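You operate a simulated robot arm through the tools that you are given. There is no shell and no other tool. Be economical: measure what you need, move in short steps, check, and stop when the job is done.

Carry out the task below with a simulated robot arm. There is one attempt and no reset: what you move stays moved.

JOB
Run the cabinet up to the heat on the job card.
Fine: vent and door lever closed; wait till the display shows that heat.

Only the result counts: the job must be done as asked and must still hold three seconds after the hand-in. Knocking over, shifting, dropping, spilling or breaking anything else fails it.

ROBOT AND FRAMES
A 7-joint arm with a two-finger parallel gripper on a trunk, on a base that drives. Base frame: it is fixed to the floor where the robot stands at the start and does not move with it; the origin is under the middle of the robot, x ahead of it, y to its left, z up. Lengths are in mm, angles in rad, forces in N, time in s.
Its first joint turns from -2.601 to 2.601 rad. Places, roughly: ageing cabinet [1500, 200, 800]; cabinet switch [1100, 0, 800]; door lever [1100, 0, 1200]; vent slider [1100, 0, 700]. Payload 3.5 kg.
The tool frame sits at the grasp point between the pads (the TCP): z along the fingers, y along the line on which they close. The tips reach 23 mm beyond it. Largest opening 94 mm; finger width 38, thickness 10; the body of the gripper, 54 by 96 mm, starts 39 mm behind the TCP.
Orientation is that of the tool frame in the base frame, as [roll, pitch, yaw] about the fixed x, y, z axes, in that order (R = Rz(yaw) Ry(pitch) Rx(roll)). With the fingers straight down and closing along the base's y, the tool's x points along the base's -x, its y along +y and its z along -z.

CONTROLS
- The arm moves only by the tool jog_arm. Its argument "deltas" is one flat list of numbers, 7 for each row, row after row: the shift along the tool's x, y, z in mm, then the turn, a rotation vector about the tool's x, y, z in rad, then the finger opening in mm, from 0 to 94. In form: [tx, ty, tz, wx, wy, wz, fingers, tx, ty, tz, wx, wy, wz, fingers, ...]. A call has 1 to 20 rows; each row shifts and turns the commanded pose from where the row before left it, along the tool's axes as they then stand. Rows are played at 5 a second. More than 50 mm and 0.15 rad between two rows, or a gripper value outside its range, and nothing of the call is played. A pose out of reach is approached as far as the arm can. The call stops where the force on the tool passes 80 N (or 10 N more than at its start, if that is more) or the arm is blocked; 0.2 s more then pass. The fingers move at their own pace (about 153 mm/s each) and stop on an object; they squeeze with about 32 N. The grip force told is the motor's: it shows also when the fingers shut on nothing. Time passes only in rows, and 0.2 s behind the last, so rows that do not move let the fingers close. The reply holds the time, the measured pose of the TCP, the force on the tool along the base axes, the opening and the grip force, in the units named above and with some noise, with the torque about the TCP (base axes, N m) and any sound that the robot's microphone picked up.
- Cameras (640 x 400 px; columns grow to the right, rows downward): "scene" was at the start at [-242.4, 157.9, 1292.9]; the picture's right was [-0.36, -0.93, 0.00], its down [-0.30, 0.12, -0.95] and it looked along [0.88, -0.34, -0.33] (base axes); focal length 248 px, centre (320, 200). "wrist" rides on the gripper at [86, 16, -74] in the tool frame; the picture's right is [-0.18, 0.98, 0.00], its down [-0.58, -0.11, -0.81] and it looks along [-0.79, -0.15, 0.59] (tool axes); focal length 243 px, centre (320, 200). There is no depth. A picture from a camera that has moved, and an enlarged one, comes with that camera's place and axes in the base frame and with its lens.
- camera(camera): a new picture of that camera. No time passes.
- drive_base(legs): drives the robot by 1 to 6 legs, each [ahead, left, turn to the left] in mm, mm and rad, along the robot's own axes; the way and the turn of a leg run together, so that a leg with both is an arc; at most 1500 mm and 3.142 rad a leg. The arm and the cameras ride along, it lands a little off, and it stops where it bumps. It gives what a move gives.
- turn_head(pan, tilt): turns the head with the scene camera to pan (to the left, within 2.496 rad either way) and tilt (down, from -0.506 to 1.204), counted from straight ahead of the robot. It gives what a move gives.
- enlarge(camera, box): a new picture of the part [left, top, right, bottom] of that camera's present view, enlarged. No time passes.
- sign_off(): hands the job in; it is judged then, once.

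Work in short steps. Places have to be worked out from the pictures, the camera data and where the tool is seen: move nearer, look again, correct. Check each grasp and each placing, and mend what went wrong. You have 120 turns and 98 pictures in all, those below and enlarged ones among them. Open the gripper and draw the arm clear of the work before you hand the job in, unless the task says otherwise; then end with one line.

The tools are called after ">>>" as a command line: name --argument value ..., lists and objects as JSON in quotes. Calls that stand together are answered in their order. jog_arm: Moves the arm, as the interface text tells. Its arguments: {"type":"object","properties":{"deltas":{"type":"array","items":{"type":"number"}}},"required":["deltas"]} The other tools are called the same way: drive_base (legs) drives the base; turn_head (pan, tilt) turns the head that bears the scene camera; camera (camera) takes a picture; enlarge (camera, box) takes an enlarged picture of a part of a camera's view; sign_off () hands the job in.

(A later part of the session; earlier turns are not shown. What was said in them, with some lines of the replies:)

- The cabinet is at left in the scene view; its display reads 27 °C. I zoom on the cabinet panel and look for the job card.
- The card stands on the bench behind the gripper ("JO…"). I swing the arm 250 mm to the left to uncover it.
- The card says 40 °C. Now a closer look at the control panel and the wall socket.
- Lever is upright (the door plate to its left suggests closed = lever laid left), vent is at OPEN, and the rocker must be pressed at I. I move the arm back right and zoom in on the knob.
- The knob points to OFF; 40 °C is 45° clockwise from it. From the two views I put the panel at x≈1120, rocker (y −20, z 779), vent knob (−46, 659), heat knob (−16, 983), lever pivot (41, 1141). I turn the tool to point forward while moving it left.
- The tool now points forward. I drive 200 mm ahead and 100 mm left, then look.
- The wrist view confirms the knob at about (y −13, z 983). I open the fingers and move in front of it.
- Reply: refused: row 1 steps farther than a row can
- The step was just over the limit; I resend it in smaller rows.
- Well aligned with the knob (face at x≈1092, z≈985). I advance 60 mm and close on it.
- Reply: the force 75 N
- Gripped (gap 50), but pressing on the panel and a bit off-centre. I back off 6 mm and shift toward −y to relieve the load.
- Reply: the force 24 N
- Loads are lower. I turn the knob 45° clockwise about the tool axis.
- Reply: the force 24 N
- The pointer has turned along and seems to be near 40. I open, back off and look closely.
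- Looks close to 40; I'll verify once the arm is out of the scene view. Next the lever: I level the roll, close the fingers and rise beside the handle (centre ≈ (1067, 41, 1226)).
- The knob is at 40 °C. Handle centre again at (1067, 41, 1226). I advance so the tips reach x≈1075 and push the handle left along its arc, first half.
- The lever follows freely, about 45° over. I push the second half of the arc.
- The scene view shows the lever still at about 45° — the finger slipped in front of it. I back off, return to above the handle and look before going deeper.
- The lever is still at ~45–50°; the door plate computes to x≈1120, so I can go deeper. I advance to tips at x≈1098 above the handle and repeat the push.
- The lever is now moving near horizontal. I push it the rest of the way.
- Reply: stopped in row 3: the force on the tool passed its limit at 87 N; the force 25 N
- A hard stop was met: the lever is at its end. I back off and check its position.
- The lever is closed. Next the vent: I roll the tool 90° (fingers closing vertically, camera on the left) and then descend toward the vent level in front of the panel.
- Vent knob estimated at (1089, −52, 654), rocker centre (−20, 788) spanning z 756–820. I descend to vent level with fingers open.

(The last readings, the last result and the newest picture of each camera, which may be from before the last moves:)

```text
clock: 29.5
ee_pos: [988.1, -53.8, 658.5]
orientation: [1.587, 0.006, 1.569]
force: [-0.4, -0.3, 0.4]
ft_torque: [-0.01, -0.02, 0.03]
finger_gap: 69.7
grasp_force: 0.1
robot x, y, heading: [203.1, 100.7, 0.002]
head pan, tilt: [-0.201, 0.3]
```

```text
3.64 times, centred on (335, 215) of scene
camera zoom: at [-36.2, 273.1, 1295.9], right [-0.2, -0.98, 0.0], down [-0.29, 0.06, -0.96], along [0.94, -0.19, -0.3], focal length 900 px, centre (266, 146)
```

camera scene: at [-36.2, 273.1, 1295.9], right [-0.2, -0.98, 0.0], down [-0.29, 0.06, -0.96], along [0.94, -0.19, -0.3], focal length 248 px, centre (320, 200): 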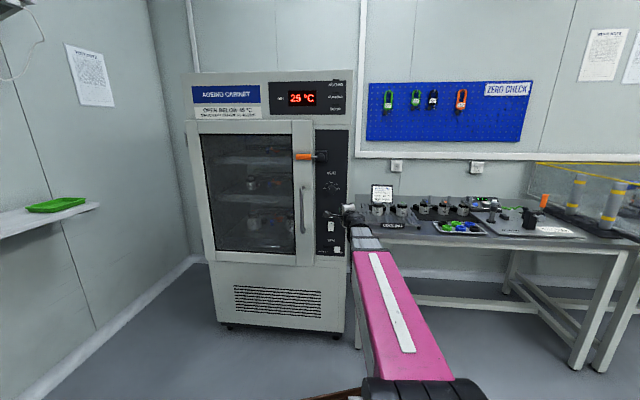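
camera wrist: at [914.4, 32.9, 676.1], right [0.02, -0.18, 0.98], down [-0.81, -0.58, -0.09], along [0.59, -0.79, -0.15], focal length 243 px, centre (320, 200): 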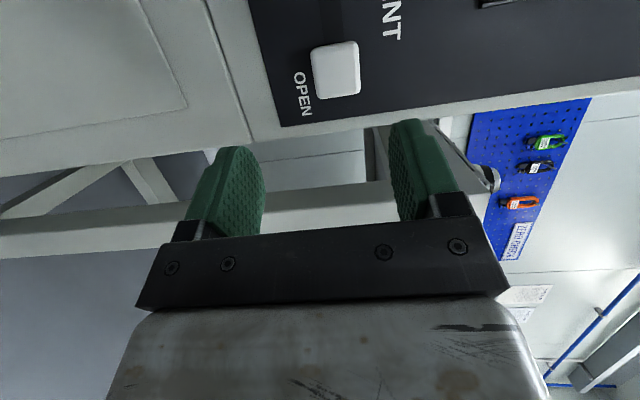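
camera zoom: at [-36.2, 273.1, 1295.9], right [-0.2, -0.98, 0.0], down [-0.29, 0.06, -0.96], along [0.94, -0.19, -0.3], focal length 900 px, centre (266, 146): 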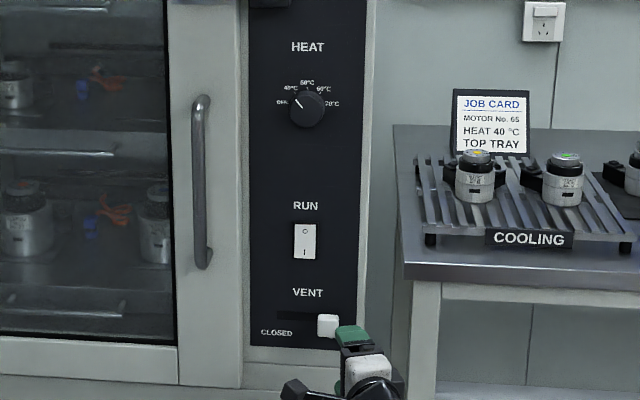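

The vent knob triangulates to about (1075, −44, 669). I adjust and advance 55 mm, then look.

>>> jog_arm --deltas '[9, 9, 0, 0, 0, 0, 70, 0, 0, 30, 0, 0, 0, 70, 0, 0, 25, 0, 0, 0, 70, 0, 0, 0, 0, 0, 0, 70]'

>>> camera --camera "wrist"

>>> enlarge --camera "scene" --box '[290, 160, 380, 270]'

```text
clock: 30.5
ee_pos: [1044.4, -44.2, 667.0]
orientation: [1.586, 0.004, 1.568]
force: [-0.3, 0.0, 0.7]
ft_torque: [-0.01, -0.01, 0.02]
finger_gap: 70.2
grasp_force: 0.0
robot x, y, heading: [203.3, 97.4, 0.0]
head pan, tilt: [-0.201, 0.3]
```

```text
54 pictures are left
camera wrist: at [969.9, 42.0, 685.0], right [0.02, -0.18, 0.98], down [-0.81, -0.58, -0.09], along [0.59, -0.79, -0.15], focal length 243 px, centre (320, 200)
```

wrist: 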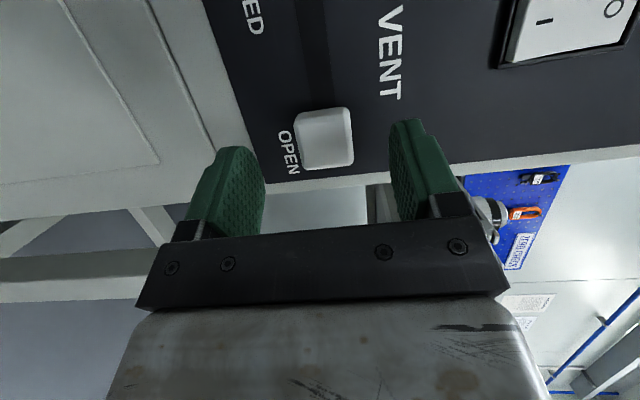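

```text
3.64 times, centred on (335, 215) of scene
camera zoom: at [-36.2, 273.1, 1295.9], right [-0.2, -0.98, 0.0], down [-0.29, 0.06, -0.96], along [0.94, -0.19, -0.3], focal length 900 px, centre (266, 146)
```

zoom: 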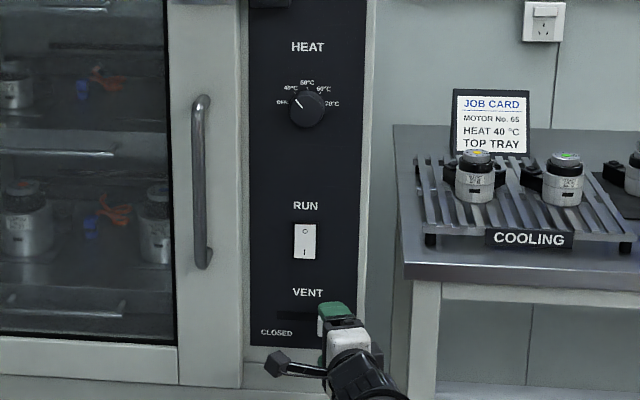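

Nearly centred. I advance 33 mm and close on the knob.

>>> jog_arm --deltas '[-3, 2, 17, 0, 0, 0, 70, 0, 0, 16, 0, 0, 0, 70, 0, 0, 0, 0, 0, 0, 20, 0, 0, 0, 0, 0, 0, 20, 0, 0, 0, 0, 0, 0, 20]'

>>> camera --camera "wrist"

```text
clock: 31.7
ee_pos: [1076.2, -47.2, 669.0]
orientation: [1.587, 0.004, 1.567]
force: [-20.1, 3.3, 0.3]
ft_torque: [0.65, -0.59, -0.33]
finger_gap: 29.7
grasp_force: 44.8
robot x, y, heading: [204.0, 97.0, -0.003]
head pan, tilt: [-0.201, 0.3]
```

```text
52 pictures are left
camera wrist: at [1001.8, 39.2, 687.2], right [0.02, -0.18, 0.98], down [-0.81, -0.58, -0.09], along [0.59, -0.79, -0.15], focal length 243 px, centre (320, 200)
```

wrist: 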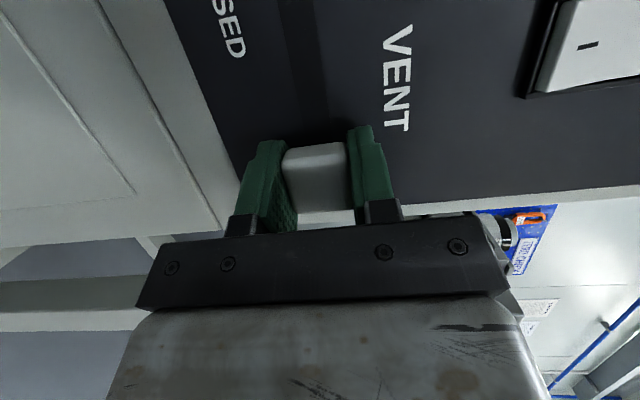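

The knob is gripped (30 mm). I drag it left toward CLOSED in small steps until it stops.

>>> jog_arm --deltas '[10, 0, -2, 0, 0, 0, 20, 10, 0, 0, 0, 0, 0, 20, 10, 0, 0, 0, 0, 0, 20, 10, 0, 0, 0, 0, 0, 20, 8, 0, 0, 0, 0, 0, 20, 6, 0, 0, 0, 0, 0, 20, 6, 0, 0, 0, 0, 0, 20]'

>>> camera --camera "wrist"

```text
clock: 33.3
ee_pos: [1075.1, 12.9, 669.0]
orientation: [1.587, 0.005, 1.568]
force: [37.9, -12.3, 20.7]
ft_torque: [1.02, -0.73, -0.27]
finger_gap: 29.2
grasp_force: 45.3
robot x, y, heading: [200.6, 102.4, 0.003]
head pan, tilt: [-0.201, 0.3]
```

```text
51 pictures are left
camera wrist: at [1000.9, 98.9, 687.0], right [0.01, -0.18, 0.98], down [-0.81, -0.58, -0.09], along [0.59, -0.79, -0.15], focal length 243 px, centre (320, 200)
```

wrist: 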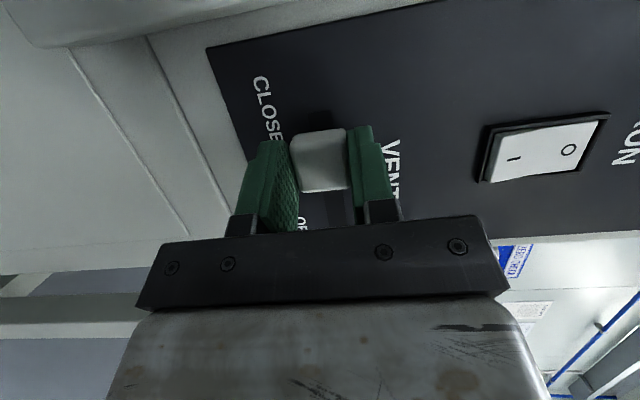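

It has moved 60 mm. I pull a bit further to make sure it's at its stop.

>>> jog_arm --deltas '[4, 0, 1, 0, 0, 0, 20, 4, 0, 0, 0, 0, 0, 20, 4, 0, 0, 0, 0, 0, 20, 4, 0, 0, 0, 0, 0, 20]'

>>> camera --camera "wrist"

```text
clock: 34.3
ee_pos: [1073.6, 24.9, 668.5]
orientation: [1.587, 0.003, 1.565]
force: [5.3, -41.5, 27.6]
ft_torque: [1.06, -0.95, -0.85]
finger_gap: 28.8
grasp_force: 44.9
robot x, y, heading: [201.0, 98.8, 0.001]
head pan, tilt: [-0.201, 0.3]
```

```text
50 pictures are left
camera wrist: at [999.4, 112.0, 687.2], right [0.01, -0.18, 0.98], down [-0.81, -0.58, -0.09], along [0.59, -0.8, -0.15], focal length 243 px, centre (320, 200)
```

wrist: 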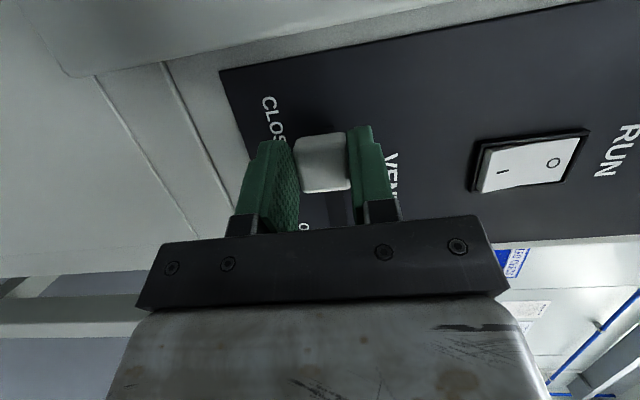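

Side force rose to 41 N — at the stop. I release, back off and check.

>>> jog_arm --deltas '[-2, 0, 0, 0, 0, 0, 70, 0, 0, 0, 0, 0, 0, 70, 0, 0, -40, 0, 0, 0, 70, 0, 0, -40, 0, 0, 0, 70, 0, 0, 0, 0, 0, 0, 0]'

>>> camera --camera "wrist"

>>> enlarge --camera "scene" --box '[290, 160, 380, 270]'

```text
clock: 35.5
ee_pos: [995.8, 25.5, 668.6]
orientation: [1.587, 0.004, 1.569]
force: [0.3, 0.6, 0.7]
ft_torque: [-0.01, -0.01, 0.01]
finger_gap: 0.1
grasp_force: 32.0
robot x, y, heading: [201.6, 98.6, -0.001]
head pan, tilt: [-0.201, 0.3]
```

```text
49 pictures are left
camera wrist: at [921.3, 112.4, 686.6], right [0.02, -0.18, 0.98], down [-0.81, -0.58, -0.09], along [0.59, -0.79, -0.15], focal length 243 px, centre (320, 200)
```

wrist: 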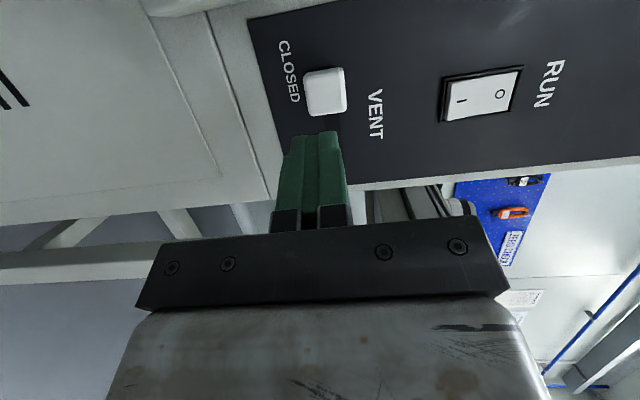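

```text
3.64 times, centred on (335, 215) of scene
camera zoom: at [-36.1, 273.0, 1295.9], right [-0.2, -0.98, 0.0], down [-0.29, 0.06, -0.96], along [0.94, -0.19, -0.3], focal length 900 px, centre (266, 146)
```

zoom: 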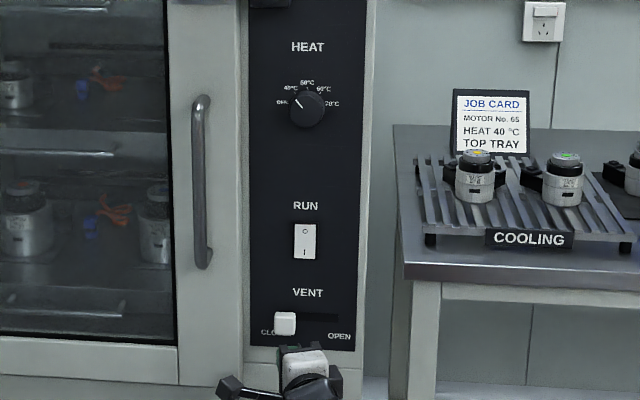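

Vent is closed. Now the rocker's I half at about (−16, 767): I move in front of it and approach.

>>> jog_arm --deltas '[-20, 40, 0, 0, 0, 0, 0, -20, 40, 0, 0, 0, 0, 0, -1, 18, 0, 0, 0, 0, 0, 0, 0, 35, 0, 0, 0, 0, 0, 0, 30, 0, 0, 0, 0, 0, 0, 0, 0, 0, 0, 0]'

>>> camera --camera "wrist"

>>> enlarge --camera "scene" --box '[290, 160, 380, 270]'

```text
clock: 36.9
ee_pos: [1064.3, -14.9, 764.9]
orientation: [1.587, 0.005, 1.569]
force: [0.1, 0.5, -0.9]
ft_torque: [-0.02, -0.03, -0.02]
finger_gap: 0.4
grasp_force: 32.1
robot x, y, heading: [200.1, 100.5, 0.001]
head pan, tilt: [-0.201, 0.3]
```

```text
47 pictures are left
camera wrist: at [989.3, 72.1, 784.1], right [0.02, -0.18, 0.98], down [-0.81, -0.58, -0.09], along [0.59, -0.79, -0.15], focal length 243 px, centre (320, 200)
```

wrist: 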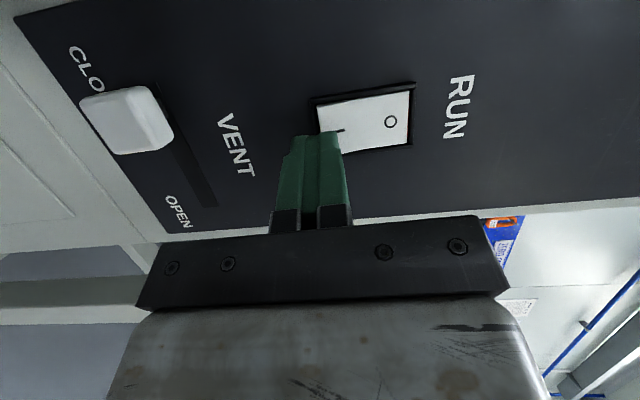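

```text
3.64 times, centred on (335, 215) of scene
camera zoom: at [-36.2, 273.1, 1295.9], right [-0.2, -0.98, 0.0], down [-0.29, 0.06, -0.96], along [0.94, -0.19, -0.3], focal length 900 px, centre (266, 146)
```

zoom: 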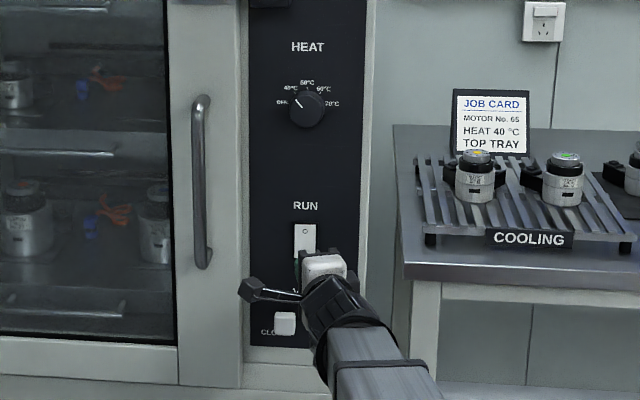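

The fingertip is over the I end. I raise 3 mm and press in small steps.

>>> jog_arm --deltas '[0, 3, 5, 0, 0, 0, 0, 0, 0, 5, 0, 0, 0, 0, 0, 0, 4, 0, 0, 0, 0, 0, 0, 4, 0, 0, 0, 0, 0, 0, 4, 0, 0, 0, 0, 0, 0, 4, 0, 0, 0, 0]'

>>> camera --camera "wrist"

>>> enlarge --camera "scene" --box '[260, 70, 360, 270]'

```text
clock: 38.3
ee_pos: [1077.8, -13.2, 768.6]
orientation: [1.59, 0.005, 1.565]
force: [-11.9, -0.2, 3.6]
ft_torque: [-0.08, -0.14, -0.18]
finger_gap: 0.0
grasp_force: 31.7
robot x, y, heading: [204.7, 99.2, -0.001]
head pan, tilt: [-0.201, 0.3]
stopped in row 6: the force on the tool passed its limit at 89 N (the readings are from after the stop); the commanded pose is now the measured one
```

```text
45 pictures are left
camera wrist: at [1004.2, 73.0, 787.6], right [0.02, -0.18, 0.98], down [-0.81, -0.58, -0.09], along [0.59, -0.8, -0.16], focal length 243 px, centre (320, 200)
```

wrist: 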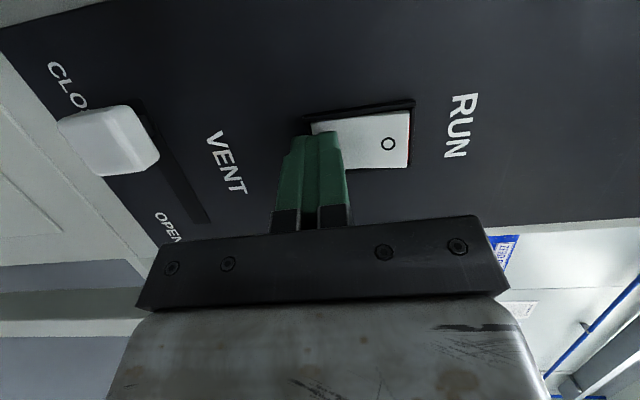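

```text
2.00 times, centred on (310, 170) of scene
camera zoom: at [-37.9, 273.2, 1295.8], right [-0.2, -0.98, 0.0], down [-0.29, 0.06, -0.96], along [0.94, -0.19, -0.3], focal length 495 px, centre (340, 260)
```

zoom: 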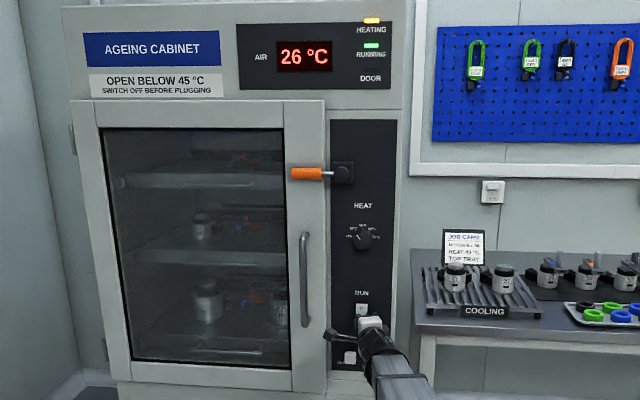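

RUNNING and HEATING are lit and the display is rising. I draw the arm back clear and let time pass.

>>> jog_arm --deltas '[0, 0, -40, 0, 0, 0, 40, 0, 0, -45, 0, 0, 0, 40, 0, 0, -45, 0, 0, 0, 40, 0, 0, -45, 0, 0, 0, 40, 0, 0, 0, 0, 0, 0, 40, 0, 0, 0, 0, 0, 0, 40, 0, 0, 0, 0, 0, 0, 40, 0, 0, 0, 0, 0, 0, 40, 0, 0, 0, 0, 0, 0, 40, 0, 0, 0, 0, 0, 0, 40, 0, 0, 0, 0, 0, 0, 40, 0, 0, 0, 0, 0, 0, 40, 0, 0, 0, 0, 0, 0, 40, 0, 0, 0, 0, 0, 0, 40, 0, 0, 0, 0, 0, 0, 40, 0, 0, 0, 0, 0, 0, 40]'

>>> enlarge --camera "scene" --box '[260, 70, 360, 270]'

```text
clock: 41.7
ee_pos: [904.8, -13.6, 772.0]
orientation: [1.591, 0.004, 1.566]
force: [0.4, 0.5, 0.1]
ft_torque: [-0.01, 0.03, 0.02]
finger_gap: 39.8
grasp_force: 0.1
robot x, y, heading: [202.1, 100.6, 0.004]
head pan, tilt: [-0.201, 0.3]
```

```text
2.00 times, centred on (310, 170) of scene
camera zoom: at [-37.4, 273.2, 1295.9], right [-0.2, -0.98, 0.0], down [-0.29, 0.06, -0.96], along [0.94, -0.19, -0.3], focal length 495 px, centre (340, 260)
```

zoom: 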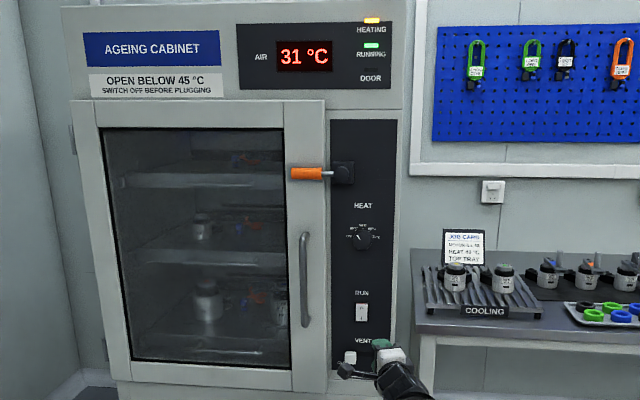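

It already shows 31 °C. I keep waiting.

>>> jog_arm --deltas '[0, 0, 0, 0, 0, 0, 40, 0, 0, 0, 0, 0, 0, 40, 0, 0, 0, 0, 0, 0, 40, 0, 0, 0, 0, 0, 0, 40, 0, 0, 0, 0, 0, 0, 40, 0, 0, 0, 0, 0, 0, 40, 0, 0, 0, 0, 0, 0, 40, 0, 0, 0, 0, 0, 0, 40, 0, 0, 0, 0, 0, 0, 40, 0, 0, 0, 0, 0, 0, 40, 0, 0, 0, 0, 0, 0, 40, 0, 0, 0, 0, 0, 0, 40, 0, 0, 0, 0, 0, 0, 40, 0, 0, 0, 0, 0, 0, 40, 0, 0, 0, 0, 0, 0, 40, 0, 0, 0, 0, 0, 0, 40, 0, 0, 0, 0, 0, 0, 40, 0, 0, 0, 0, 0, 0, 40, 0, 0, 0, 0, 0, 0, 40, 0, 0, 0, 0, 0, 0, 40]'

>>> enlarge --camera "scene" --box '[260, 70, 360, 270]'

```text
clock: 45.9
ee_pos: [904.7, -12.4, 772.6]
orientation: [1.589, 0.005, 1.567]
force: [0.2, -0.1, 0.1]
ft_torque: [0.0, 0.01, 0.02]
finger_gap: 40.0
grasp_force: 0.0
robot x, y, heading: [200.4, 99.4, 0.001]
head pan, tilt: [-0.201, 0.3]
```

```text
2.00 times, centred on (310, 170) of scene
camera zoom: at [-37.4, 273.2, 1295.9], right [-0.2, -0.98, 0.0], down [-0.29, 0.06, -0.96], along [0.94, -0.19, -0.3], focal length 495 px, centre (340, 260)
```

zoom: 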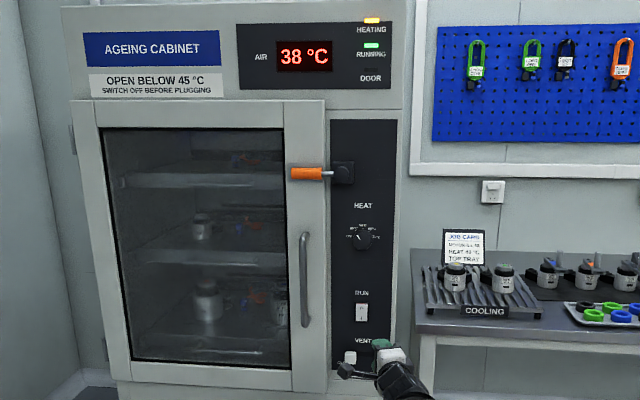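

38 °C now; two more seconds or so.

>>> jog_arm --deltas '[0, 0, 0, 0, 0, 0, 40, 0, 0, 0, 0, 0, 0, 40, 0, 0, 0, 0, 0, 0, 40, 0, 0, 0, 0, 0, 0, 40, 0, 0, 0, 0, 0, 0, 40, 0, 0, 0, 0, 0, 0, 40, 0, 0, 0, 0, 0, 0, 40, 0, 0, 0, 0, 0, 0, 40, 0, 0, 0, 0, 0, 0, 40, 0, 0, 0, 0, 0, 0, 40, 0, 0, 0, 0, 0, 0, 40, 0, 0, 0, 0, 0, 0, 40]'

>>> enlarge --camera "scene" --box '[260, 70, 360, 270]'

```text
clock: 48.5
ee_pos: [905.4, -12.5, 771.9]
orientation: [1.59, 0.005, 1.565]
force: [-0.5, 0.3, 1.0]
ft_torque: [0.01, -0.02, 0.04]
finger_gap: 40.2
grasp_force: 0.1
robot x, y, heading: [201.2, 96.8, -0.003]
head pan, tilt: [-0.201, 0.3]
```

```text
2.00 times, centred on (310, 170) of scene
camera zoom: at [-37.4, 273.2, 1295.9], right [-0.2, -0.98, 0.0], down [-0.29, 0.06, -0.96], along [0.94, -0.19, -0.3], focal length 495 px, centre (340, 260)
```

zoom: 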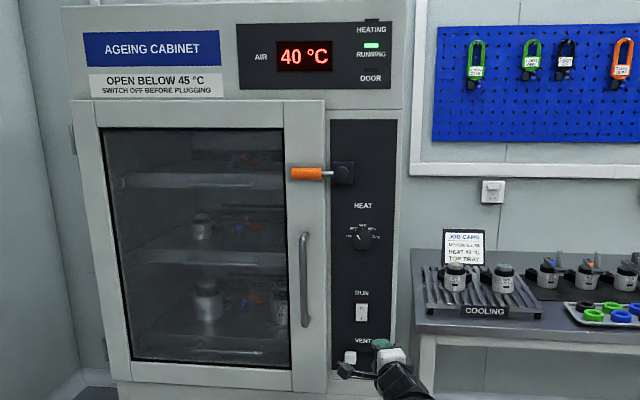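

It shows 40 °C and the thermostat has cut the heater. I watch 3 more seconds to see that it holds.

>>> jog_arm --deltas '[0, 0, 0, 0, 0, 0, 40, 0, 0, 0, 0, 0, 0, 40, 0, 0, 0, 0, 0, 0, 40, 0, 0, 0, 0, 0, 0, 40, 0, 0, 0, 0, 0, 0, 40, 0, 0, 0, 0, 0, 0, 40, 0, 0, 0, 0, 0, 0, 40, 0, 0, 0, 0, 0, 0, 40, 0, 0, 0, 0, 0, 0, 40, 0, 0, 0, 0, 0, 0, 40, 0, 0, 0, 0, 0, 0, 40, 0, 0, 0, 0, 0, 0, 40, 0, 0, 0, 0, 0, 0, 40, 0, 0, 0, 0, 0, 0, 40]'

>>> enlarge --camera "scene" --box '[260, 70, 360, 270]'

```text
clock: 51.5
ee_pos: [905.0, -12.6, 772.6]
orientation: [1.589, 0.007, 1.565]
force: [0.2, 0.6, -1.0]
ft_torque: [0.02, 0.01, 0.0]
finger_gap: 40.0
grasp_force: 0.0
robot x, y, heading: [200.9, 101.6, -0.002]
head pan, tilt: [-0.201, 0.3]
```

```text
2.00 times, centred on (310, 170) of scene
camera zoom: at [-37.4, 273.2, 1295.9], right [-0.2, -0.98, 0.0], down [-0.29, 0.06, -0.96], along [0.94, -0.19, -0.3], focal length 495 px, centre (340, 260)
```

zoom: 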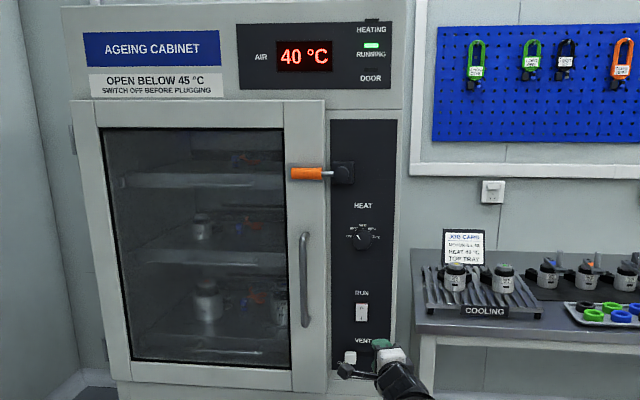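

The display holds at 40 °C with the vent and lever closed, the gripper open and the arm clear. I hand in.

>>> sign_off

```text
The job is handed in.
```

The ageing cabinet is running at the job card's 40 °C, with the vent and door lever closed; the display held 40 °C for three seconds before I handed it in.
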